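You operate a simulated robot arm through the tools that you are given. There is no shell and no other tool. Be economical: measure what you need, move in short steps, check, and stop when the job is done.

The job below is to be done with a simulated robot arm. You get a single attempt, and the scene is never put back.

Task
Size the two warmed glides in the soak cells, the ready one first.
Fine: a glide is ready when its heat less the stub heat equals its lead; set each basket down on the sizing jig, then on a free feed end drip ring.

The check looks at the end state, three seconds after you hand in, the way a careful person would. Anything else that was tipped, shoved, dropped, spilled or broken makes it a failure.

Robot
A 7-joint arm with a fingered hand on a trunk, on a base that drives. Base frame: it is fixed to the floor where the robot stands at the start and does not move with it; the origin is under the middle of the robot, x ahead of it, y to its left, z up; the surface under the hand at the start is at about z = 0.92. Readings come in m, degrees, newtons and seconds.
With the tool pointing down near the work surface it reaches from about 0.3 to 0.74 m from the robot's upright axis, wherever it stands. Its first joint turns from -166.0 to 166.0 degrees. Payload 4 kg.
The tool frame sits at the grasp point between the pads (the TCP): z along the fingers, y along the line on which they close. The tips reach 0.026 m beyond it. Largest opening 0.132 m; the body of the gripper starts 0.073 m behind the TCP. The gripper is a hand of 4 fingers: y runs from the thumb to the fingers, the wrist lies at [0, 0, -0.239] in the tool frame.
Orientation is told as [roll, pitch, yaw] about the base's x, y, z axes, in that order, counted from this pose: with the fingers straight down and closing along the base's y, the tool's x points along the base's -x, its y along +y and its z along -z.

Tools
- The arm moves only by the tool move_arm. Its argument "moves" is a list that holds one entry, the list of rows, each a list of 6 numbers: the turn, a rotation vector about the tool's x, y, z in units of 5 degrees (1.0 is 5 degrees), then the shift along the tool's x, y, z in units of 50 mm (1.0 is 50 mm). In form: [[[wx, wy, wz, dx, dy, dz], ...]]. A call has 1 to 8 rows; each row shifts and turns the commanded pose from where the row before left it, along the tool's axes as they then stand. A call with a number of a shift or a turn outside -1 to 1 is refused whole. Rows are played at 5 a second. More than 0.05 m and 8.6 degrees between two rows, and nothing of the call is played. Where a pose cannot be reached the arm comes as near as it can. A force on the tool above 40 N (or 10 N above the force at the start of the call, whichever is more), or a blocked arm, ends the call early, and 0.2 s more pass. In this call time passes only in rows, and 0.2 s behind the last. The reply holds the time, the measured pose of the TCP, the force on the tool along the base axes, the opening and the grip force, in the units named above and with some noise, with the torque about the TCP (base axes, N m) and any sound that the robot's microphone picked up.
- Cameras (640 x 400 px; columns grow to the right, rows downward): "scene" is now at [0.0204, 0.1265, 1.5631]; the picture's right is [-0.15, -0.99, 0.00], its down [-0.59, 0.09, -0.80] and it looks along [0.79, -0.12, -0.60] (base axes); focal length 257 px, centre (320, 200). "wrist" rides on the gripper at [0.068, 0.002, -0.097] in the tool frame; the picture's right is [-0.03, 1.00, 0.00], its down [-0.82, -0.02, -0.58] and it looks along [-0.58, -0.01, 0.82] (tool axes); focal length 270 px, centre (320, 200). There is no depth. A picture from a camera that has moved, and an enlarged one, comes with that camera's place and axes in the base frame and with its lens. The place of the scene camera against the robot may be out by one fixed shift of up to 0.018 m in any direction.
- capture(camera): a new picture of that camera. No time passes.
- lift_body(by): slides the trunk up (or, below 0, down) by that many m; the arm and the scene camera ride with it, the base frame stays. It gives what a move gives, with no picture.
- drive_base(legs): drives the robot by 1 to 6 legs, each [ahead, turn to the left] in m and degrees, along the robot's own axes; the way and the turn of a leg run together, so that a leg with both is an arc; at most 1.5 m and 180 degrees a leg. The arm and the cameras ride along, it lands a little off, and it stops where it bumps. It gives what a move gives.
- curl_fingers(finger1, finger2, finger3, thumb_bend): sets how far each is bent, from 0 (flat) to 1 (curled in); at 0.3 the hand is open as for a grip, at 0.7 the pads meet at the TCP. One left out holds its place. A second passes; each finger stops where it meets its share of the squeeze, and holds until it gets a number again. It is the only way to open and close the hand. It gives what a move gives, with no picture; readings hold the bend of each and the force on the fingers (four entries, about 0 where the hand has none), thumb and palm.
- turn_head(pan, tilt): turns the head with the scene camera to pan (to the left, within 155 degrees either way) and tilt (down, from -29 to 69), counted from straight ahead of the robot. It gives what a move gives.
- inspect(camera, box): a new picture of the part [left, top, right, bottom] of that camera's present view, enlarged. No time passes.
- hand_in(): hands the job in; it is judged then, once.

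Work in short steps. Places have to be worked out from the pictures, the camera data and where the tool is seen: move nearer, look again, correct. Check each grasp and each placing, and mend what went wrong. You have 120 turns and 90 pictures in all, those below and enlarged ones among them. Open the gripper and draw the arm clear of the work before you hand the job in, unless the task says otherwise; then end with one line.

The tools are called after "Request:" as a command line: name --argument value ..., lists and objects as JSON in quotes. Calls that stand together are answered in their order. move_arm: Moves the arm, as the interface text tells. Its arguments: {"type":"object","properties":{"moves":{"type":"array"}},"required":["moves"]} The other tools are called the same way: lift_body (by) slides the trunk up or down; curl_fingers (finger1, finger2, finger3, thumb_bend) moves the fingers one by one; drive_base (legs) drives the base; turn_head (pan, tilt) turns the head that bears the scene camera; capture (camera) takes a picture; inspect (camera, box) takes an enlarged picture of a part of a camera's view; hand_in () hands the job in.

At the start:

```text
time: 0.0
ee_pos: [0.4133, -0.0149, 1.3654]
tcp_rot: [0.0, 0.1, 0.1]
ft_force: [0.1, -0.6, 0.6]
torque: [0.06, 0.0, -0.03]
grip_width: 0.1319
grasp_force: 0.0
shape: jaw
bend: [0.3, 0.3, 0.3, 0.3]
finger forces: [0.1, 0.1, 0.0, 0.0, 0.1, 0.0]
trunk travel left (down, up): [-0.525, 0.065]
robot x, y, heading: [-0.0007, -0.0019, 0.2]
head pan, tilt: [-8.5, 36.8]
```

scene: 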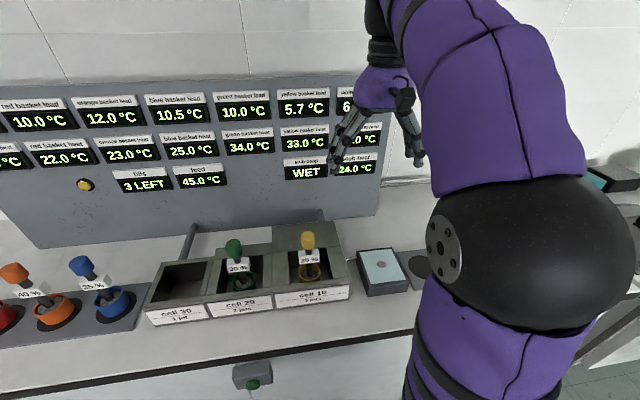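
wrist: 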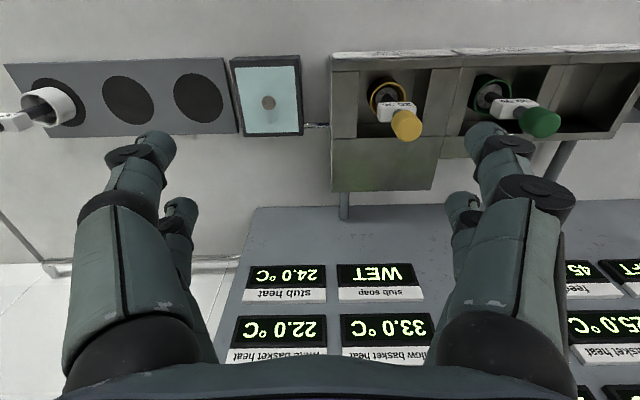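

I begin by reading the panel and the places: two glides (green, yellow) are in soak cells. I take enlarged views.

Request:
inspect --camera "scene" --box '[0, 80, 220, 220]'

Request:
inspect --camera "scene" --box '[200, 80, 420, 220]'

Request:
inspect --camera "scene" --box '[140, 210, 440, 400]'

Request:
inspect --camera "wrist" --box '[0, 40, 320, 240]'

```text
2.86 times, centred on (110, 150) of scene
camera zoom: at [0.0204, 0.1265, 1.5631], right [-0.15, -0.99, 0.0], down [-0.59, 0.09, -0.8], along [0.79, -0.12, -0.6], focal length 735 px, centre (920, 343)
```

zoom: 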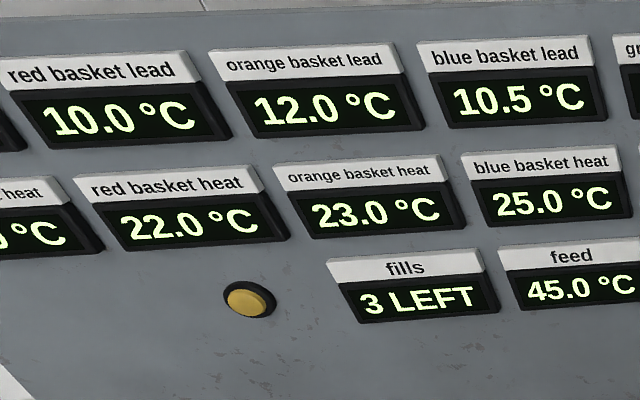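

```text
2.86 times, centred on (310, 150) of scene
camera zoom: at [0.0204, 0.1265, 1.5631], right [-0.15, -0.99, 0.0], down [-0.59, 0.09, -0.8], along [0.79, -0.12, -0.6], focal length 735 px, centre (349, 343)
```

zoom: 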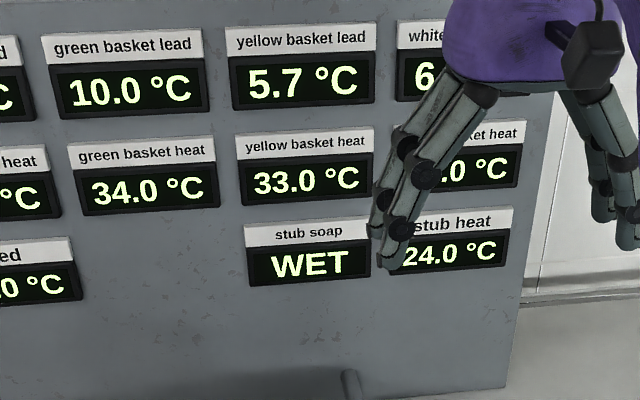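

```text
2.11 times, centred on (290, 305) of scene
camera zoom: at [0.0204, 0.1265, 1.5631], right [-0.15, -0.99, 0.0], down [-0.59, 0.09, -0.8], along [0.79, -0.12, -0.6], focal length 541 px, centre (383, -21)
```

zoom: 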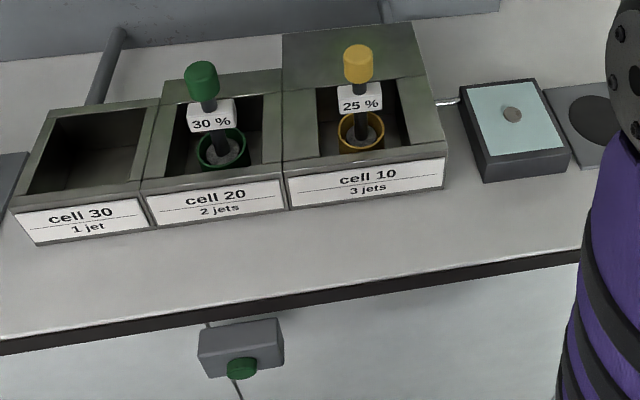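

```text
2.00 times, centred on (160, 140) of wrist
camera zoom: at [0.3437, -0.0118, 1.4626], right [0.03, 1.0, 0.0], down [0.82, -0.02, 0.58], along [0.58, -0.01, -0.82], focal length 541 px, centre (640, 320)
```

zoom: 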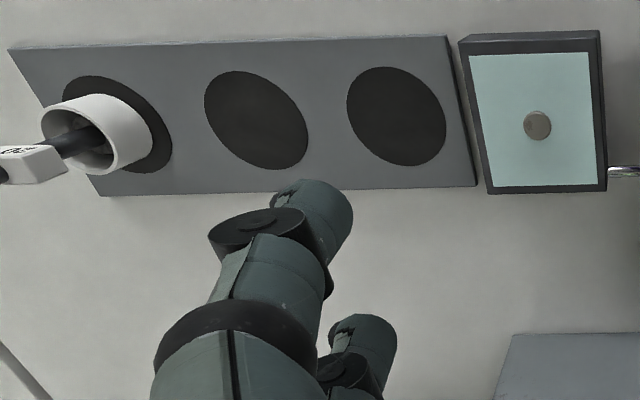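

Green: 34−24=10 equals its lead, so ready; yellow 33−24=9 against 5.7, not ready yet. Now I look left and right for the racks and for what "feed end" means.

Request:
turn_head --pan 35 --tilt 36

Request:
capture --camera "scene"

Request:
turn_head --pan -50 --tilt 36

Request:
capture --camera "scene"

```text
time: 1.1
ee_pos: [0.4136, -0.0154, 1.3643]
tcp_rot: [0.0, -0.1, 0.0]
ft_force: [0.6, 0.0, -0.3]
torque: [0.01, 0.0, 0.01]
grip_width: 0.1319
grasp_force: 0.1
shape: jaw
bend: [0.3, 0.3, 0.3, 0.3]
finger forces: [0.0, 0.0, 0.0, 0.1, 0.1, 0.0]
trunk travel left (down, up): [-0.525, 0.065]
robot x, y, heading: [-0.0012, 0.0003, 0.2]
head pan, tilt: [35.0, 36.0]
```

```text
83 pictures are left
camera scene: at [0.006, 0.1895, 1.5644], right [0.57, -0.82, 0.0], down [-0.48, -0.34, -0.81], along [0.66, 0.46, -0.59], focal length 257 px, centre (320, 200)
```

scene: 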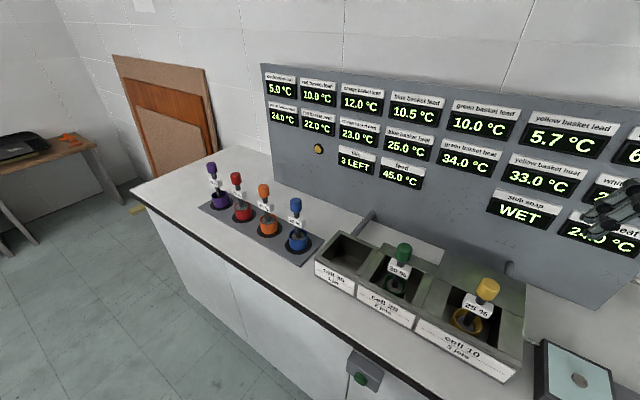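

```text
time: 2.7
ee_pos: [0.4133, -0.0142, 1.3644]
tcp_rot: [0.0, 0.0, 0.0]
ft_force: [-0.2, -0.3, 0.3]
torque: [-0.03, 0.02, 0.0]
grip_width: 0.1319
grasp_force: 0.1
shape: jaw
bend: [0.3, 0.3, 0.3, 0.3]
finger forces: [0.0, 0.0, 0.0, 0.0, 0.0, 0.0]
trunk travel left (down, up): [-0.525, 0.065]
robot x, y, heading: [0.002, 0.0024, -0.1]
head pan, tilt: [-50.0, 36.0]
```

```text
82 pictures are left
camera scene: at [-0.0094, 0.0724, 1.5644], right [-0.77, -0.64, 0.0], down [-0.38, 0.45, -0.81], along [0.52, -0.62, -0.59], focal length 257 px, centre (320, 200)
```

scene: 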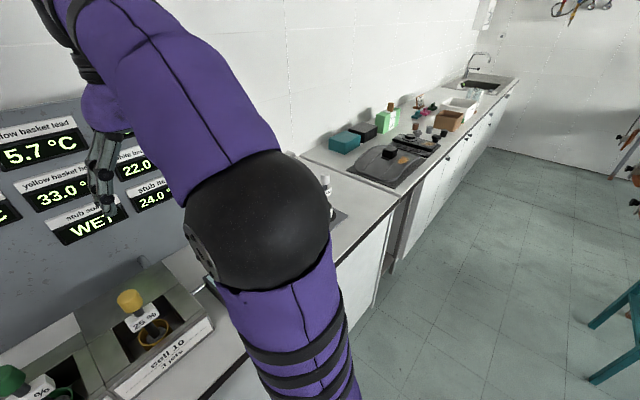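

Only the right-hand rack has free rings (two), beside the jig. I estimate green's knob at about (0.47, 0.27, 1.11); I move above it, staying high, and look again.

Request:
move_arm --moves '[[[0, 0, 0, -0.2, 0.95, 0.1], [0, 0, 0, -0.2, 0.95, 0.1], [0, 0, 0, -0.2, 0.95, 0.1], [0, 0, 0, -0.2, 0.95, 0.1], [0, 0, 0, -0.1, 0.95, 0.1], [0, 0, 0, -0.1, 0.9, 0.1]]]'

Request:
turn_head --pan 0 --tilt 42

Request:
capture --camera "wrist"

Request:
capture --camera "scene"

```text
time: 4.1
ee_pos: [0.4627, 0.2564, 1.3335]
tcp_rot: [0.1, -0.3, 0.0]
ft_force: [0.6, 0.6, 0.3]
torque: [0.06, -0.03, 0.01]
grip_width: 0.1315
grasp_force: 0.1
shape: jaw
bend: [0.3, 0.3, 0.3, 0.3]
finger forces: [0.0, 0.0, 0.1, 0.0, 0.1, 0.1]
out of reach, approached as far as the arm can: row 6
trunk travel left (down, up): [-0.525, 0.065]
robot x, y, heading: [0.0011, 0.0017, 0.1]
head pan, tilt: [-50.0, 36.0]
```

```text
time: 5.3
ee_pos: [0.4632, 0.256, 1.3335]
tcp_rot: [0.1, -0.3, 0.0]
ft_force: [0.0, 0.3, 0.2]
torque: [0.02, 0.03, -0.03]
grip_width: 0.1319
grasp_force: 0.1
shape: jaw
bend: [0.3, 0.3, 0.3, 0.3]
finger forces: [0.1, 0.0, 0.0, 0.1, 0.0, 0.0]
trunk travel left (down, up): [-0.525, 0.065]
robot x, y, heading: [0.0014, 0.0013, 0.2]
head pan, tilt: [0.0, 42.0]
```

```text
81 pictures are left
camera wrist: at [0.3934, 0.2588, 1.431], right [0.03, 1.0, 0.0], down [0.81, -0.02, 0.58], along [0.58, -0.01, -0.81], focal length 270 px, centre (320, 200)
```

wrist: 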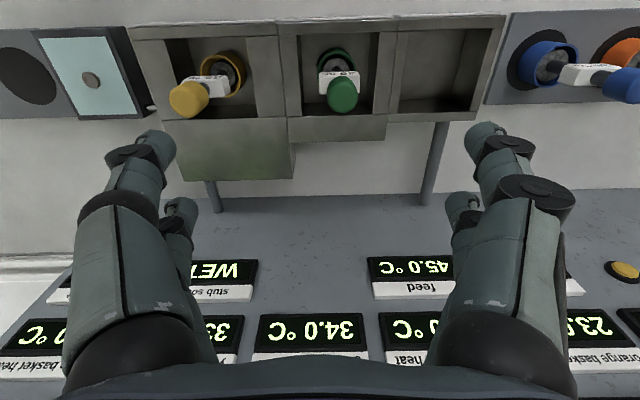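

```text
80 pictures are left
camera scene: at [0.018, 0.1394, 1.5554], right [0.0, -1.0, 0.0], down [-0.67, 0.0, -0.74], along [0.74, 0.0, -0.67], focal length 257 px, centre (320, 200)
```

scene: 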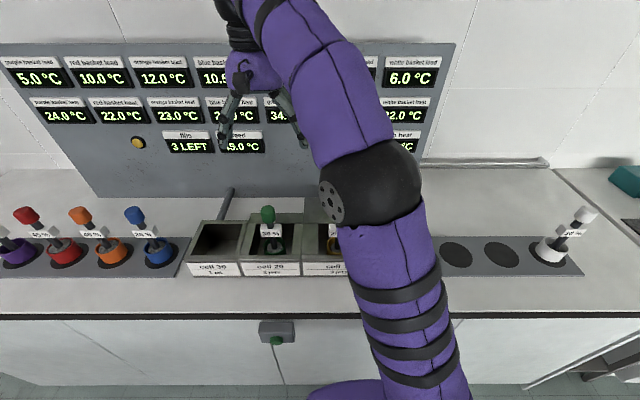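

Triangulating the two wrist views puts green's knob at about (0.478, 0.284, 1.10) and yellow's at (0.476, 0.102, 1.10). I move down and over green, stopping above it.

Request:
move_arm --moves '[[[0, 0, 0, 0, 0.0, 0.7], [0, 0, 0, -0.1, 0.2, 0.7], [0, 0, 0, -0.1, 0.2, 0.7], [0, 0, 0, -0.1, 0.15, 0.4]]]'

Request:
capture --camera "wrist"

Request:
capture --camera "scene"

```text
time: 6.3
ee_pos: [0.4749, 0.283, 1.2087]
tcp_rot: [-0.1, 0.0, 0.0]
ft_force: [-0.8, 0.6, 0.2]
torque: [0.02, -0.02, -0.02]
grip_width: 0.1318
grasp_force: 0.1
shape: jaw
bend: [0.3, 0.3, 0.3, 0.3]
finger forces: [0.0, 0.1, 0.0, 0.0, 0.0, 0.0]
trunk travel left (down, up): [-0.525, 0.065]
robot x, y, heading: [0.0003, -0.0003, -0.1]
head pan, tilt: [0.0, 42.0]
```

```text
79 pictures are left
camera wrist: at [0.4063, 0.2859, 1.3072], right [0.03, 1.0, 0.0], down [0.82, -0.02, 0.58], along [0.58, -0.02, -0.82], focal length 270 px, centre (320, 200)
```

wrist: 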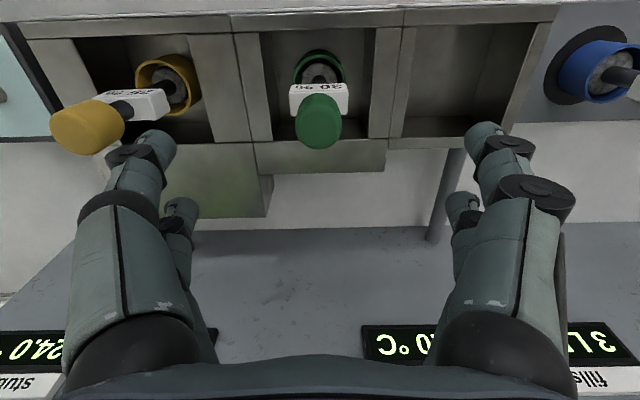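

```text
78 pictures are left
camera scene: at [0.018, 0.1395, 1.5554], right [0.0, -1.0, 0.0], down [-0.67, 0.0, -0.74], along [0.74, 0.0, -0.67], focal length 257 px, centre (320, 200)
```

scene: 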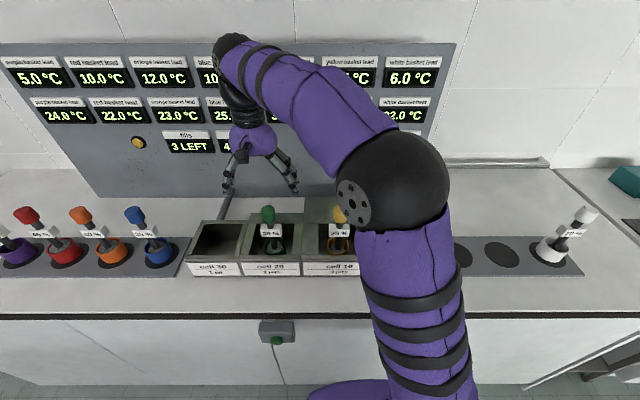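

The knob (about 36 mm across) lies centred between the fingers, with the tag plate just below it. I lower to TCP z ≈ 1.108 so the tips stay above the tag.

Request:
move_arm --moves '[[[0, 0, 0, -0.03, 0, 0.5], [0, 0, 0, -0.03, 0, 0.5], [0, 0, 0, 0, 0, 0.5], [0, 0, 0, 0, 0, 0.5]]]'

Request:
capture --camera "wrist"

Request:
inspect --camera "scene" --box '[180, 120, 360, 280]'

```text
time: 7.3
ee_pos: [0.4784, 0.2838, 1.1086]
tcp_rot: [-0.1, 0.0, 0.0]
ft_force: [-0.1, -0.1, 0.2]
torque: [0.01, 0.02, 0.04]
grip_width: 0.1318
grasp_force: 0.0
shape: jaw
bend: [0.3, 0.3, 0.3, 0.3]
finger forces: [0.0, 0.0, 0.1, 0.0, 0.1, 0.0]
trunk travel left (down, up): [-0.525, 0.065]
robot x, y, heading: [0.0015, -0.0001, -0.1]
head pan, tilt: [0.0, 42.0]
```

```text
77 pictures are left
camera wrist: at [0.4089, 0.2866, 1.2067], right [0.03, 1.0, 0.0], down [0.82, -0.02, 0.58], along [0.58, -0.02, -0.82], focal length 270 px, centre (320, 200)
```

wrist: 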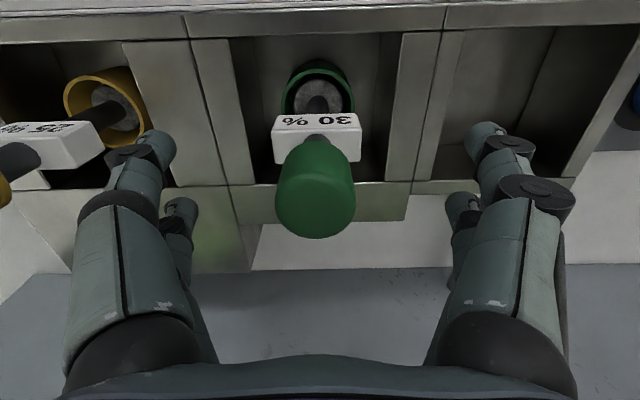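

```text
2.50 times, centred on (270, 200) of scene
camera zoom: at [0.018, 0.1395, 1.5554], right [0.0, -1.0, 0.0], down [-0.67, 0.0, -0.74], along [0.74, 0.0, -0.67], focal length 643 px, centre (445, 200)
```

zoom: 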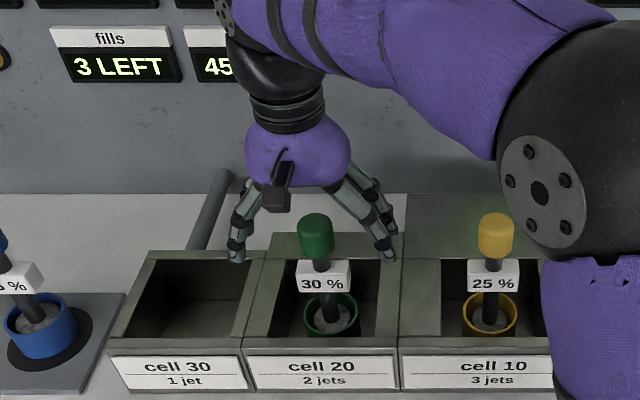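

The TCP projects on the knob's centre (knob spans roughly z 1.085–1.12). I close the hand.

Request:
curl_fingers --finger1 0.7 --finger2 0.7 --finger3 0.7 --thumb_bend 0.7

Request:
capture --camera "wrist"

```text
time: 8.3
ee_pos: [0.4785, 0.2838, 1.1092]
tcp_rot: [-0.1, 0.0, 0.0]
ft_force: [0.7, 0.1, -0.6]
torque: [-0.01, -0.01, -0.02]
grip_width: 0.0112
grasp_force: 5.4
shape: fingers
bend: [0.66, 0.66, 0.66, 0.68]
finger forces: [2.4, 2.8, 2.3, 0.0, 2.9, 0.1]
trunk travel left (down, up): [-0.525, 0.065]
robot x, y, heading: [0.0013, -0.0023, -0.0]
head pan, tilt: [0.0, 42.0]
```

```text
75 pictures are left
camera wrist: at [0.4088, 0.2867, 1.207], right [0.03, 1.0, 0.0], down [0.82, -0.02, 0.58], along [0.58, -0.02, -0.82], focal length 270 px, centre (320, 200)
```

wrist: 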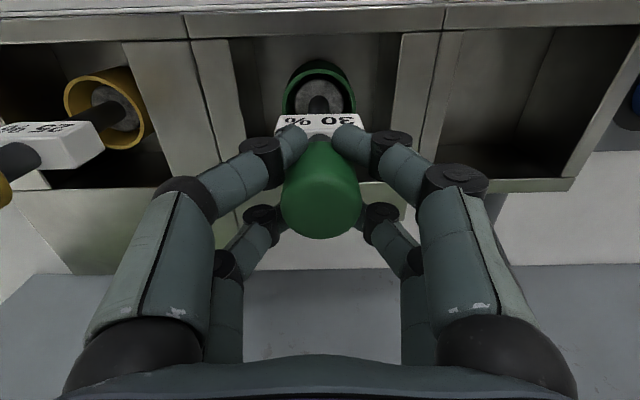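

The fingers have closed around the neck right below the knob. I lift by 4 cm and check.

Request:
move_arm --moves '[[[0, 0, 0, 0, 0, -0.2], [0, 0, 0, 0, 0, -0.3], [0, 0, 0, 0, 0, -0.3]]]'

Request:
capture --camera "wrist"

Request:
inspect --camera "scene" --box '[180, 120, 360, 280]'

```text
time: 9.1
ee_pos: [0.4802, 0.2818, 1.1491]
tcp_rot: [0.0, 0.0, 0.0]
ft_force: [0.3, 0.6, -3.2]
torque: [0.0, -0.01, 0.03]
grip_width: 0.011
grasp_force: 5.5
shape: fingers
bend: [0.66, 0.66, 0.66, 0.68]
finger forces: [2.5, 2.7, 2.2, 0.0, 3.0, 0.1]
trunk travel left (down, up): [-0.525, 0.065]
robot x, y, heading: [-0.0011, 0.0015, -0.0]
head pan, tilt: [0.0, 42.0]
```

```text
74 pictures are left
camera wrist: at [0.4089, 0.2855, 1.2479], right [0.03, 1.0, 0.0], down [0.82, -0.02, 0.58], along [0.58, -0.02, -0.82], focal length 270 px, centre (320, 200)
```

wrist: 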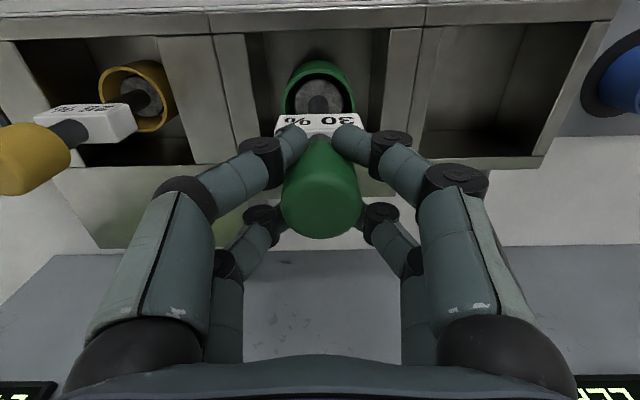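

```text
2.50 times, centred on (270, 200) of scene
camera zoom: at [0.0181, 0.1395, 1.5554], right [0.0, -1.0, 0.0], down [-0.67, 0.0, -0.74], along [0.74, 0.0, -0.67], focal length 643 px, centre (445, 200)
```

zoom: 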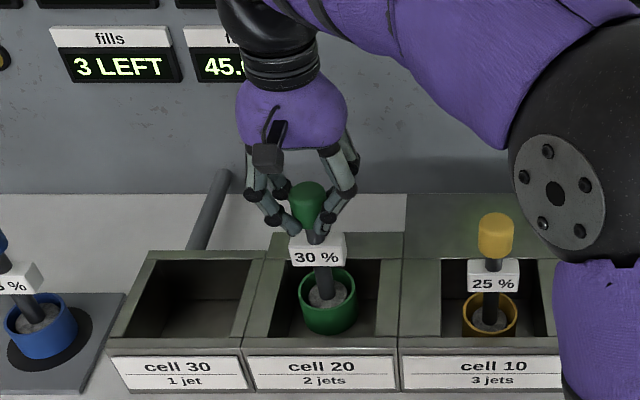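

Held firmly and upright. I lift to z≈1.25, then draw it back toward the robot before passing to the right, clear of yellow.

Request:
move_arm --moves '[[[0, 0, 0, 0, 0, -0.5], [0, 0, 0, 0, 0, -0.6], [0, 0, 0, 0, 0, -0.6], [0, 0, 0, 0, 0, -0.5], [0, 0, 0, 0.6, 0, 0], [0, 0, 0, 0.8, 0, 0], [0, 0, 0, 0.8, 0, 0], [0, 0, 0, 0.6, 0, 0]]]'

Request:
capture --camera "scene"

```text
time: 10.9
ee_pos: [0.3385, 0.2843, 1.2593]
tcp_rot: [-0.1, 0.0, 0.0]
ft_force: [-0.1, 0.8, -3.1]
torque: [0.02, 0.03, -0.01]
grip_width: 0.0106
grasp_force: 6.2
shape: fingers
bend: [0.67, 0.66, 0.67, 0.68]
finger forces: [3.0, 3.1, 2.6, 0.0, 3.3, 0.0]
trunk travel left (down, up): [-0.525, 0.065]
robot x, y, heading: [-0.0046, -0.0011, -0.1]
head pan, tilt: [0.0, 42.0]
```

```text
72 pictures are left
camera scene: at [0.0175, 0.1395, 1.5554], right [0.0, -1.0, 0.0], down [-0.67, 0.0, -0.74], along [0.74, 0.0, -0.67], focal length 257 px, centre (320, 200)
```

scene: 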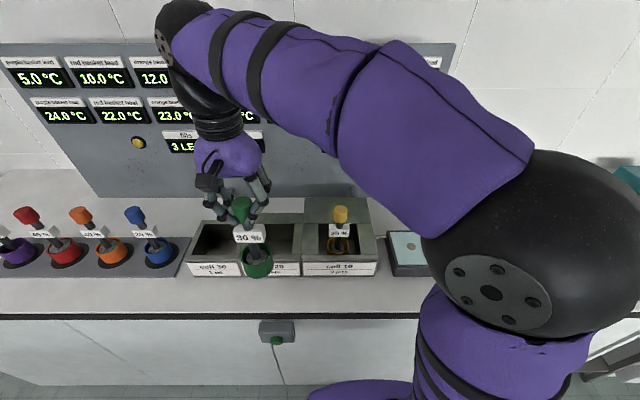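

Now at (0.34, 0.28, 1.26). I sweep to the right to y≈-0.10.

Request:
move_arm --moves '[[[0, 0, 0, 0, -0.9, 0], [0, 0, 0, 0, -1, 0], [0, 0, 0, 0, -1, 0], [0, 0, 0, 0, -1, 0], [0, 0, 0, 0, -1, 0], [0, 0, 0, 0, -1, 0], [0, 0, 0, 0, -1, 0], [0, 0, 0, 0, -0.9, 0]]]'

Request:
capture --camera "wrist"

Request:
capture --camera "scene"

```text
time: 12.7
ee_pos: [0.3413, -0.1073, 1.2605]
tcp_rot: [0.1, 0.2, 0.0]
ft_force: [0.5, -0.2, -2.0]
torque: [-0.05, 0.01, 0.02]
grip_width: 0.0102
grasp_force: 6.2
shape: fingers
bend: [0.66, 0.66, 0.67, 0.69]
finger forces: [2.9, 3.3, 3.2, 0.0, 3.6, 0.0]
trunk travel left (down, up): [-0.525, 0.065]
robot x, y, heading: [-0.0014, -0.0041, 0.1]
head pan, tilt: [0.0, 42.0]
```

```text
71 pictures are left
camera wrist: at [0.272, -0.1049, 1.3585], right [0.02, 1.0, 0.0], down [0.82, -0.02, 0.58], along [0.58, -0.01, -0.82], focal length 270 px, centre (320, 200)
```

wrist: 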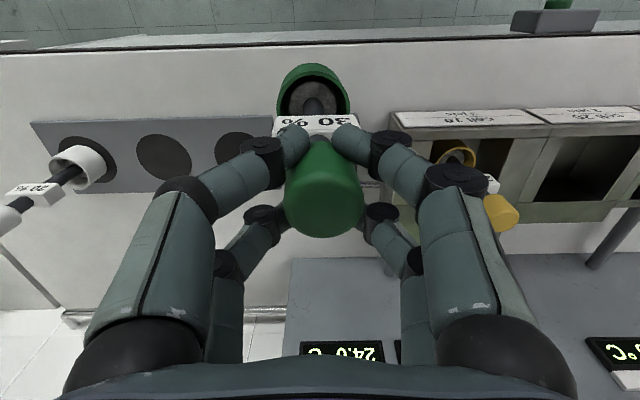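

```text
70 pictures are left
camera scene: at [0.0182, 0.139, 1.5554], right [0.0, -1.0, 0.0], down [-0.67, 0.0, -0.74], along [0.74, 0.0, -0.67], focal length 257 px, centre (320, 200)
```

scene: 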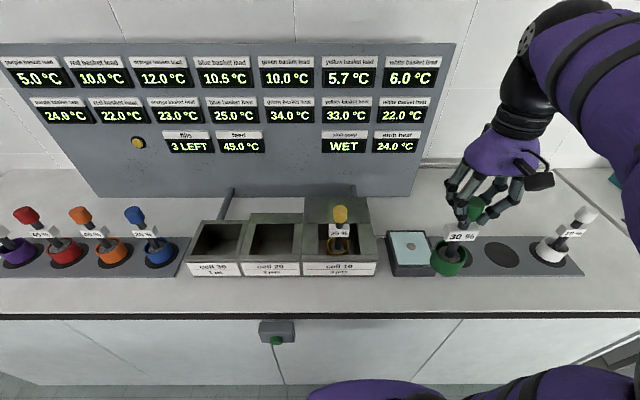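

Estimates: stub of the jig at about (0.482, −0.109, ~0.95), ring 2 at (0.479, −0.382). I move forward over the jig, still high, and look.

Request:
move_arm --moves '[[[0, 0, 0, -0.7, 0, 0], [0, 0, 0, -0.8, 0, 0], [0, 0, 0, -0.8, 0, 0.2], [0, 0, 0, -0.6, 0, 0.4], [0, 0, 0, 0, 0, 0.4]]]'

Request:
capture --camera "wrist"

Request:
inspect --camera "scene" --box '[340, 150, 500, 300]'

```text
time: 13.9
ee_pos: [0.4854, -0.1069, 1.2094]
tcp_rot: [-0.1, 0.0, 0.0]
ft_force: [0.3, 0.2, -3.7]
torque: [-0.01, -0.02, 0.01]
grip_width: 0.0103
grasp_force: 7.1
shape: fingers
bend: [0.67, 0.66, 0.67, 0.69]
finger forces: [3.4, 3.6, 3.5, 0.0, 3.6, 0.1]
trunk travel left (down, up): [-0.525, 0.065]
robot x, y, heading: [0.0027, -0.0011, -0.1]
head pan, tilt: [0.0, 42.0]
```

```text
69 pictures are left
camera wrist: at [0.4158, -0.1043, 1.3072], right [0.03, 1.0, 0.0], down [0.82, -0.02, 0.58], along [0.58, -0.01, -0.82], focal length 270 px, centre (320, 200)
```

wrist: 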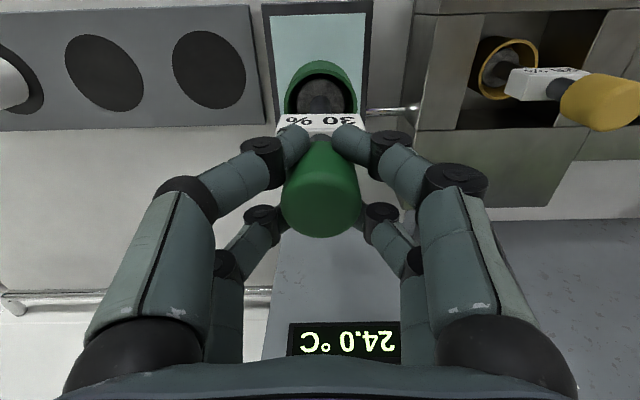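

```text
2.67 times, centred on (420, 225) of scene
camera zoom: at [0.0182, 0.1392, 1.5554], right [0.0, -1.0, 0.0], down [-0.67, 0.0, -0.74], along [0.74, 0.0, -0.67], focal length 686 px, centre (53, 133)
```

zoom: 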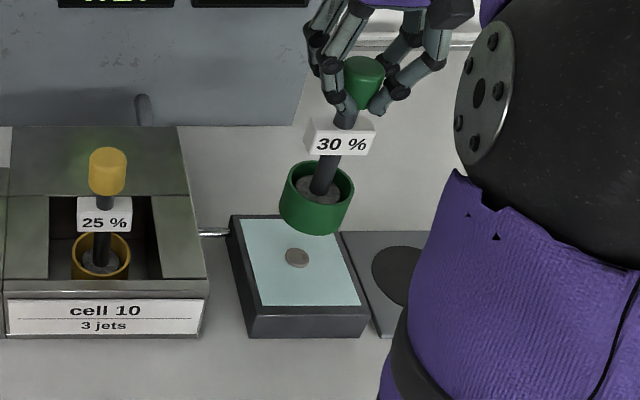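

The cup hangs plumb under the TCP and near the stub. I lower to z≈1.15 and compare again.

Request:
move_arm --moves '[[[0, 0, 0, 0, -0.06, 0.4], [0, 0, 0, 0, 0, 0.4], [0, 0, 0, 0, 0, 0.4]]]'

Request:
inspect --camera "scene" --box '[340, 150, 500, 300]'

Request:
capture --camera "wrist"

```text
time: 14.7
ee_pos: [0.4844, -0.1092, 1.1498]
tcp_rot: [-0.2, 0.0, 0.0]
ft_force: [0.0, -0.7, -3.8]
torque: [-0.04, -0.02, 0.01]
grip_width: 0.0102
grasp_force: 7.4
shape: fingers
bend: [0.67, 0.66, 0.67, 0.69]
finger forces: [3.3, 3.9, 3.5, 0.1, 3.8, 0.0]
trunk travel left (down, up): [-0.525, 0.065]
robot x, y, heading: [0.0011, 0.0017, -0.1]
head pan, tilt: [0.0, 42.0]
```

```text
2.67 times, centred on (420, 225) of scene
camera zoom: at [0.0183, 0.1393, 1.5554], right [0.0, -1.0, 0.0], down [-0.67, 0.0, -0.74], along [0.74, 0.0, -0.67], focal length 686 px, centre (53, 133)
```

zoom: 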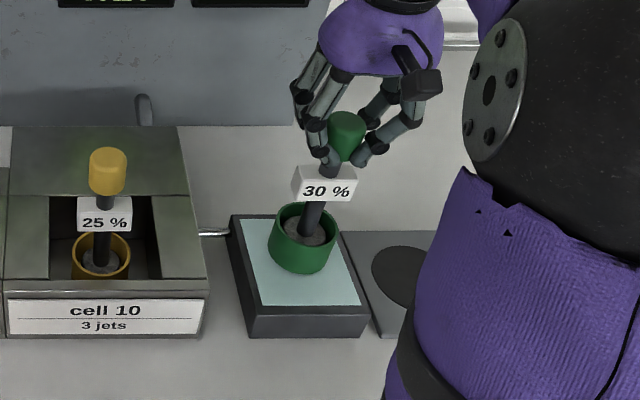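

```text
66 pictures are left
camera wrist: at [0.4148, -0.1066, 1.2466], right [0.02, 1.0, 0.0], down [0.82, -0.02, 0.58], along [0.58, -0.02, -0.82], focal length 270 px, centre (320, 200)
```

wrist: 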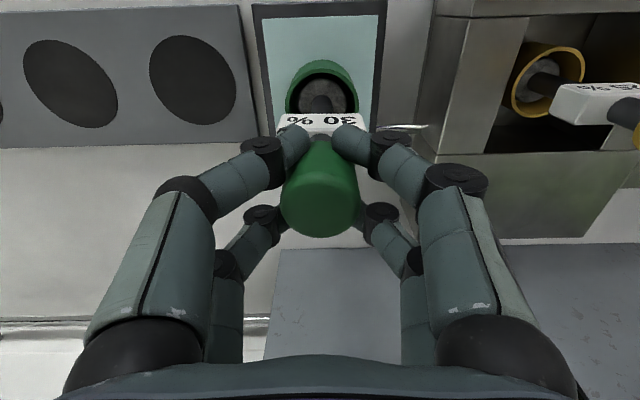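

The cup will land near the stub; I lower 1.5 cm more and re-check before contact.

Request:
move_arm --moves '[[[0, 0, 0, 0, 0, 0.15], [0, 0, 0, 0, 0, 0.15]]]'

Request:
inspect --camera "scene" --box '[380, 200, 460, 270]'

```text
time: 15.3
ee_pos: [0.4834, -0.1103, 1.1371]
tcp_rot: [-0.1, -0.3, 0.0]
ft_force: [-1.8, 2.6, 17.5]
torque: [0.08, 0.08, 0.02]
grip_width: 0.009
grasp_force: 12.7
shape: fingers
bend: [0.69, 0.68, 0.69, 0.7]
finger forces: [7.3, 6.7, 4.6, 0.0, 6.1, 0.0]
trunk travel left (down, up): [-0.525, 0.065]
robot x, y, heading: [0.004, -0.0009, 0.1]
head pan, tilt: [0.0, 42.0]
```

```text
5.71 times, centred on (420, 235) of scene
camera zoom: at [0.0165, 0.1399, 1.5558], right [0.0, -1.0, 0.0], down [-0.67, 0.0, -0.74], along [0.74, 0.0, -0.67], focal length 1469 px, centre (-251, 0)
```

zoom: 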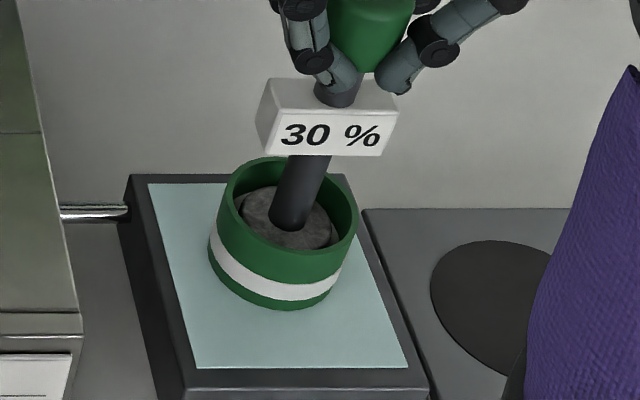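

Contact at z≈1.137, and a white band appeared on the cup – sizing registered. I ease the pressure and read the panel.

Request:
move_arm --moves '[[[0, 0, 0, 0, 0, -0.05]]]'

Request:
inspect --camera "scene" --box '[140, 40, 460, 240]'

```text
time: 15.7
ee_pos: [0.4834, -0.1092, 1.1375]
tcp_rot: [0.0, -0.1, 0.1]
ft_force: [-1.1, 2.2, 12.6]
torque: [0.06, 0.04, 0.03]
grip_width: 0.009
grasp_force: 11.7
shape: fingers
bend: [0.68, 0.68, 0.69, 0.69]
finger forces: [6.5, 6.7, 4.7, 0.1, 5.7, 0.1]
trunk travel left (down, up): [-0.525, 0.065]
robot x, y, heading: [-0.003, 0.0009, -0.4]
head pan, tilt: [0.0, 42.0]
```

```text
2.00 times, centred on (300, 140) of scene
camera zoom: at [0.0169, 0.1398, 1.5554], right [0.0, -1.0, 0.0], down [-0.67, 0.0, -0.74], along [0.74, 0.0, -0.67], focal length 514 px, centre (360, 320)
```

zoom: 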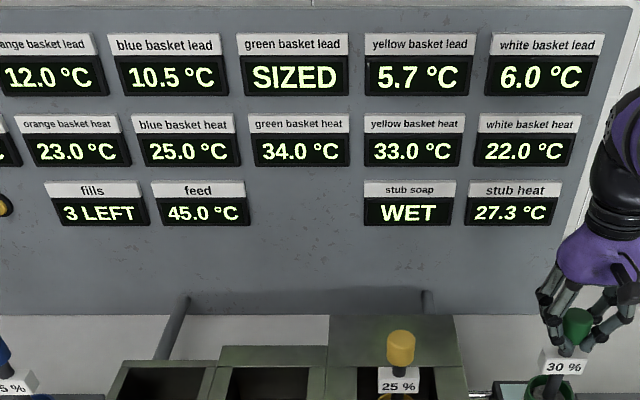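

Confirmed: green SIZED, stub now 27.3, so yellow (33−27.3=5.7) becomes ready. Before carrying green off I check the left rack for any free ring or marking.

Request:
move_arm --moves '[[[0, 0, 0, 0, 0, -0.3], [0, 0, 0, 0, 0, -0.5], [0, 0, 0, 0, 0, -0.6], [0, 0, 0, 0, 0, -0.6]]]'

Request:
inspect --camera "scene" --box '[0, 180, 300, 370]'

Request:
turn_head --pan -30 --tilt 42

Request:
capture --camera "scene"

Request:
capture --camera "wrist"

```text
time: 16.7
ee_pos: [0.4831, -0.1092, 1.2363]
tcp_rot: [-0.1, 0.2, 0.1]
ft_force: [0.2, 1.0, -2.6]
torque: [0.01, 0.02, -0.03]
grip_width: 0.0096
grasp_force: 9.7
shape: fingers
bend: [0.67, 0.67, 0.67, 0.69]
finger forces: [4.5, 4.8, 4.1, 0.0, 4.4, 0.0]
trunk travel left (down, up): [-0.525, 0.065]
robot x, y, heading: [-0.0007, -0.0002, 0.4]
head pan, tilt: [0.0, 42.0]
```

```text
2.11 times, centred on (150, 275) of scene
camera zoom: at [0.0181, 0.1393, 1.5554], right [0.0, -1.0, 0.0], down [-0.67, 0.0, -0.74], along [0.74, 0.0, -0.67], focal length 541 px, centre (678, 42)
```

zoom: 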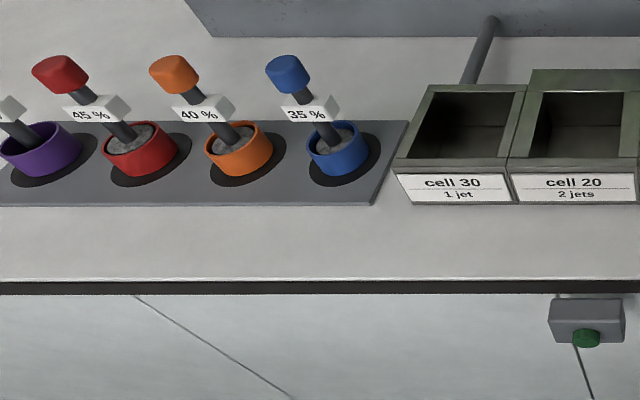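

```text
time: 17.6
ee_pos: [0.4845, -0.1098, 1.2368]
tcp_rot: [0.1, 0.0, 0.1]
ft_force: [-0.7, 0.5, -3.1]
torque: [0.0, 0.0, 0.02]
grip_width: 0.0094
grasp_force: 8.8
shape: fingers
bend: [0.67, 0.67, 0.67, 0.69]
finger forces: [4.5, 4.9, 4.1, 0.0, 4.4, 0.0]
trunk travel left (down, up): [-0.525, 0.065]
robot x, y, heading: [-0.0031, 0.0015, 0.1]
head pan, tilt: [-30.0, 42.0]
```

```text
62 pictures are left
camera scene: at [0.007, 0.0976, 1.5554], right [-0.5, -0.87, 0.0], down [-0.58, 0.33, -0.74], along [0.64, -0.37, -0.67], focal length 257 px, centre (320, 200)
```

scene: 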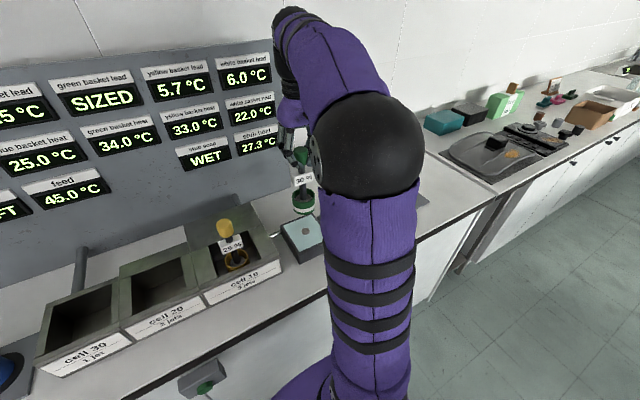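

```text
61 pictures are left
camera wrist: at [0.4144, -0.1066, 1.3341], right [0.03, 1.0, 0.0], down [0.82, -0.02, 0.58], along [0.58, -0.01, -0.82], focal length 270 px, centre (320, 200)
```

wrist: 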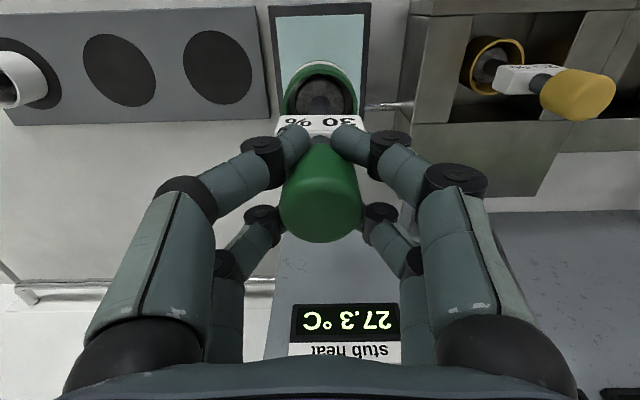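

The left rack is full, so the two free rings are on the right rack: ring 1 at (0.477, −0.248), ring 2 at (0.476, −0.384). I carry green over ring 2.

Request:
move_arm --moves '[[[0, 0, 0, 0.03, -0.7, 0], [0, 0, 0, 0.03, -0.9, 0], [0, 0, 0, 0.03, -0.9, 0], [0, 0, 0, 0.03, -0.9, 0], [0, 0, 0, 0.02, -0.9, 0], [0, 0, 0, 0, -0.7, 0], [0, 0, 0, 0, -0.48, 0.3], [0, 0, 0, 0, 0, 0.6]]]'

Request:
capture --camera "wrist"

Request:
capture --camera "scene"

```text
time: 19.4
ee_pos: [0.4764, -0.3863, 1.193]
tcp_rot: [0.0, 0.0, -0.1]
ft_force: [0.7, -0.3, -2.7]
torque: [0.04, -0.01, 0.0]
grip_width: 0.0094
grasp_force: 9.0
shape: fingers
bend: [0.67, 0.67, 0.67, 0.69]
finger forces: [4.3, 4.6, 3.9, 0.0, 4.2, 0.1]
trunk travel left (down, up): [-0.525, 0.065]
robot x, y, heading: [-0.002, 0.0019, 0.1]
head pan, tilt: [-30.0, 42.0]
```

```text
60 pictures are left
camera wrist: at [0.406, -0.3826, 1.2906], right [0.03, 1.0, 0.0], down [0.82, -0.02, 0.58], along [0.58, -0.01, -0.82], focal length 270 px, centre (320, 200)
```

wrist: 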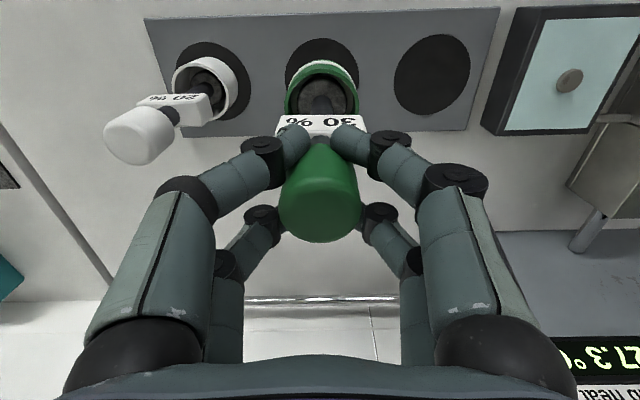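

```text
59 pictures are left
camera scene: at [0.0069, 0.0972, 1.5554], right [-0.5, -0.87, 0.0], down [-0.58, 0.33, -0.74], along [0.64, -0.37, -0.67], focal length 257 px, centre (320, 200)
```

scene: 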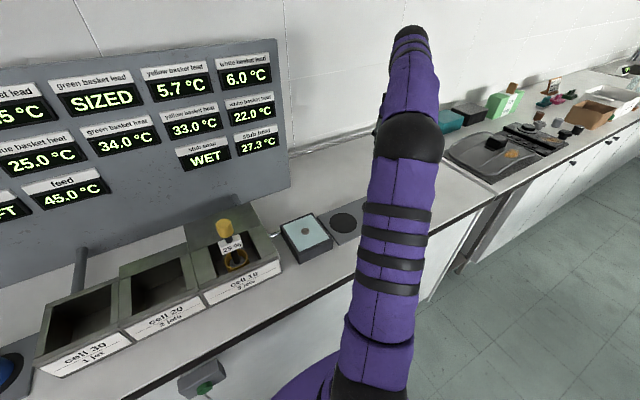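

Lined up with ring 2 (a 4 mm nudge toward +y). I lower in stages to just above the expected touchdown at about z=1.112.

Request:
move_arm --moves '[[[0, 0, 0, 0, 0.08, 0.4], [0, 0, 0, 0, 0, 0.4], [0, 0, 0, 0, 0, 0.4], [0, 0, 0, 0, 0, 0.2]]]'

Request:
capture --camera "wrist"

```text
time: 20.4
ee_pos: [0.4784, -0.3787, 1.1233]
tcp_rot: [0.0, 0.0, 0.0]
ft_force: [0.1, 0.2, -3.4]
torque: [0.06, 0.03, 0.05]
grip_width: 0.0093
grasp_force: 8.6
shape: fingers
bend: [0.67, 0.67, 0.67, 0.69]
finger forces: [4.2, 4.6, 3.9, 0.1, 4.3, 0.0]
trunk travel left (down, up): [-0.525, 0.065]
robot x, y, heading: [0.0038, 0.0014, 0.0]
head pan, tilt: [-30.0, 42.0]
```

```text
58 pictures are left
camera wrist: at [0.4082, -0.3768, 1.2206], right [0.03, 1.0, 0.0], down [0.82, -0.02, 0.58], along [0.58, -0.02, -0.82], focal length 270 px, centre (320, 200)
```

wrist: 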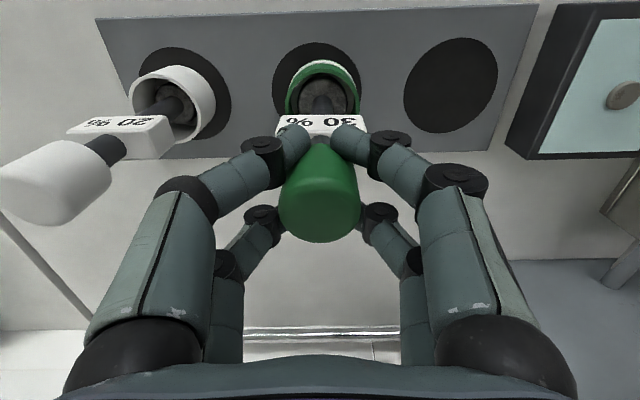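

Nearly down; I correct 4 mm in −y and lower slowly to contact.

Request:
move_arm --moves '[[[0, 0, 0, 0, -0.08, 0.06], [0, 0, 0, 0, 0, 0.06]]]'

```text
time: 21.0
ee_pos: [0.4775, -0.3838, 1.1167]
tcp_rot: [-0.1, 0.0, 0.0]
ft_force: [-0.2, 0.1, -1.8]
torque: [0.0, 0.02, -0.01]
grip_width: 0.0094
grasp_force: 8.6
shape: fingers
bend: [0.67, 0.67, 0.67, 0.69]
finger forces: [4.1, 4.6, 4.0, 0.1, 4.2, 0.0]
trunk travel left (down, up): [-0.525, 0.065]
robot x, y, heading: [-0.001, -0.0021, 0.2]
head pan, tilt: [-30.0, 42.0]
```

No contact yet; on down.

Request:
move_arm --moves '[[[0, 0, 0, 0, 0, 0.05], [0, 0, 0, 0, 0, 0.05]]]'

```text
time: 21.6
ee_pos: [0.4775, -0.3826, 1.1111]
tcp_rot: [0.0, 0.1, 0.0]
ft_force: [0.6, 0.1, -3.2]
torque: [0.0, 0.02, 0.0]
grip_width: 0.0097
grasp_force: 8.5
shape: fingers
bend: [0.67, 0.67, 0.67, 0.69]
finger forces: [4.3, 4.7, 4.0, 0.0, 4.1, 0.1]
trunk travel left (down, up): [-0.525, 0.065]
robot x, y, heading: [0.004, -0.0011, -0.0]
head pan, tilt: [-30.0, 42.0]
```

Still hanging; continue in small steps.

Request:
move_arm --moves '[[[0, 0, 0, 0, 0, 0.05], [0, 0, 0, 0, 0, 0.05], [0, 0, 0, 0, 0, 0.05]]]'

```text
time: 22.4
ee_pos: [0.4766, -0.3825, 1.1041]
tcp_rot: [-0.1, 0.1, 0.1]
ft_force: [0.8, -0.9, 0.9]
torque: [0.01, -0.01, -0.01]
grip_width: 0.0096
grasp_force: 8.7
shape: fingers
bend: [0.67, 0.67, 0.67, 0.69]
finger forces: [4.5, 4.4, 4.1, 0.1, 4.5, 0.0]
trunk travel left (down, up): [-0.525, 0.065]
robot x, y, heading: [-0.0028, 0.0019, -0.3]
head pan, tilt: [-30.0, 42.0]
```

The weight has come off: touchdown at z≈1.104. I open the hand.

Request:
curl_fingers --finger1 0.3 --finger2 0.3 --finger3 0.3 --thumb_bend 0.3

Request:
capture --camera "wrist"

```text
time: 23.4
ee_pos: [0.4778, -0.3845, 1.1043]
tcp_rot: [-0.1, 0.1, 0.0]
ft_force: [-0.6, 1.3, 0.6]
torque: [-0.02, 0.01, -0.03]
grip_width: 0.1324
grasp_force: 0.0
shape: fingers
bend: [0.3, 0.3, 0.3, 0.3]
finger forces: [0.0, 0.0, 0.0, 0.0, 0.1, 0.0]
trunk travel left (down, up): [-0.525, 0.065]
robot x, y, heading: [0.0029, 0.0012, -0.2]
head pan, tilt: [-30.0, 42.0]
```

```text
57 pictures are left
camera wrist: at [0.408, -0.3808, 1.2016], right [0.02, 1.0, 0.0], down [0.82, -0.02, 0.58], along [0.58, -0.01, -0.82], focal length 270 px, centre (320, 200)
```

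wrist: 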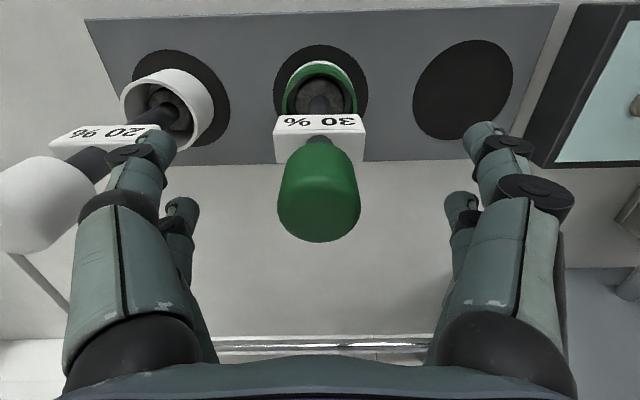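

Green stands alone, centred in the ring. I rise straight up and then travel toward yellow.

Request:
move_arm --moves '[[[0, 0, 0, 0, 0, -0.4], [0, 0, 0, 0, 0, -0.7], [0, 0, 0, 0, 0, -0.7], [0, 0, 0, 0, 0, -0.5], [0, 0, 0, 0, 0.9, 0], [0, 0, 0, 0, 1, 0], [0, 0, 0, 0, 1, 0], [0, 0, 0, 0, 1, 0]]]'

Request:
move_arm --moves '[[[0, 0, 0, 0, 1, 0], [0, 0, 0, 0, 1, 0], [0, 0, 0, 0, 1, 0], [0, 0, 0, 0, 1, 0], [0, 0, 0, 0, 1, 0], [0, 0, 0, 0, 0.8, 0]]]'

Request:
turn_head --pan 0 --tilt 42

Request:
capture --camera "wrist"

Request:
capture --camera "scene"

```text
time: 25.2
ee_pos: [0.4763, -0.1887, 1.2184]
tcp_rot: [0.0, 0.0, -0.1]
ft_force: [0.3, 1.1, 0.1]
torque: [0.0, -0.02, -0.01]
grip_width: 0.1328
grasp_force: 0.1
shape: fingers
bend: [0.3, 0.3, 0.3, 0.3]
finger forces: [0.1, 0.1, 0.1, 0.0, 0.0, 0.0]
trunk travel left (down, up): [-0.525, 0.065]
robot x, y, heading: [-0.0012, -0.0023, -0.0]
head pan, tilt: [-30.0, 42.0]
```

```text
time: 26.6
ee_pos: [0.4778, 0.1017, 1.2216]
tcp_rot: [0.0, -0.1, 0.0]
ft_force: [-0.8, -0.1, -0.5]
torque: [0.0, 0.0, 0.01]
grip_width: 0.1326
grasp_force: 0.1
shape: fingers
bend: [0.3, 0.3, 0.3, 0.3]
finger forces: [0.0, 0.0, 0.0, 0.0, 0.0, 0.0]
trunk travel left (down, up): [-0.525, 0.065]
robot x, y, heading: [-0.0008, 0.002, -0.1]
head pan, tilt: [-30.0, 42.0]
```

```text
time: 27.6
ee_pos: [0.4777, 0.0994, 1.2208]
tcp_rot: [0.0, 0.0, 0.0]
ft_force: [-0.8, 0.4, 0.1]
torque: [0.02, -0.02, 0.04]
grip_width: 0.1327
grasp_force: 0.0
shape: fingers
bend: [0.3, 0.3, 0.3, 0.3]
finger forces: [0.0, 0.1, 0.1, 0.0, 0.0, 0.0]
trunk travel left (down, up): [-0.525, 0.065]
robot x, y, heading: [0.0028, 0.0011, -0.4]
head pan, tilt: [0.0, 42.0]
```

```text
56 pictures are left
camera wrist: at [0.4086, 0.1021, 1.3186], right [0.03, 1.0, 0.0], down [0.82, -0.02, 0.58], along [0.58, -0.01, -0.82], focal length 270 px, centre (320, 200)
```

wrist: 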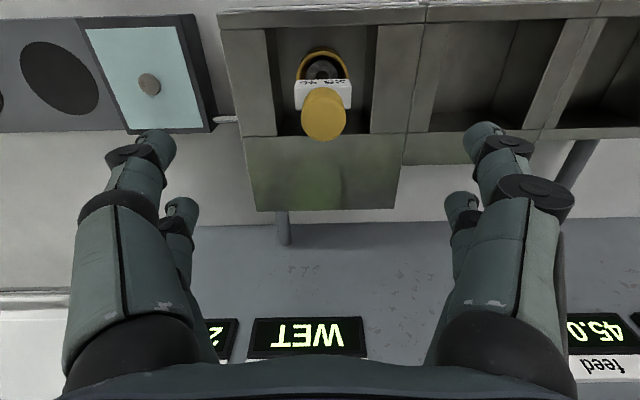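

```text
55 pictures are left
camera scene: at [0.0179, 0.1394, 1.5554], right [0.0, -1.0, 0.0], down [-0.67, 0.0, -0.74], along [0.74, 0.0, -0.67], focal length 257 px, centre (320, 200)
```

scene: 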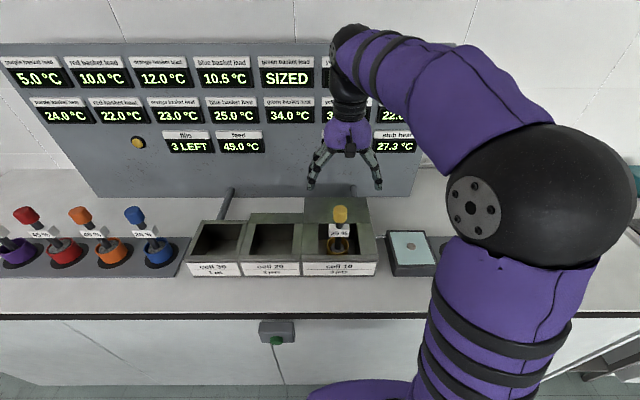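

Yellow's knob is at about (0.478, 0.104). I shift 4 mm and lower to z≈1.107.

Request:
move_arm --moves '[[[0, 0, 0, 0, 0.08, 0.5], [0, 0, 0, 0, 0, 0.6], [0, 0, 0, 0, 0, 0.6], [0, 0, 0, 0, 0, 0.55]]]'

Request:
capture --camera "wrist"

```text
time: 28.6
ee_pos: [0.4776, 0.1058, 1.1077]
tcp_rot: [-0.1, 0.0, 0.0]
ft_force: [-1.2, -0.3, -0.2]
torque: [0.02, -0.02, 0.01]
grip_width: 0.1326
grasp_force: 0.1
shape: fingers
bend: [0.3, 0.3, 0.3, 0.3]
finger forces: [0.0, 0.1, 0.0, 0.0, 0.0, 0.0]
trunk travel left (down, up): [-0.525, 0.065]
robot x, y, heading: [0.0031, -0.0015, -0.0]
head pan, tilt: [0.0, 42.0]
```

```text
54 pictures are left
camera wrist: at [0.4084, 0.1088, 1.206], right [0.02, 1.0, 0.0], down [0.82, -0.02, 0.58], along [0.58, -0.01, -0.82], focal length 270 px, centre (320, 200)
```

wrist: 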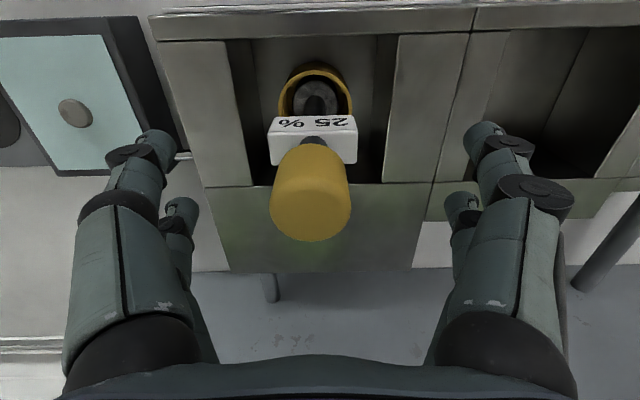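

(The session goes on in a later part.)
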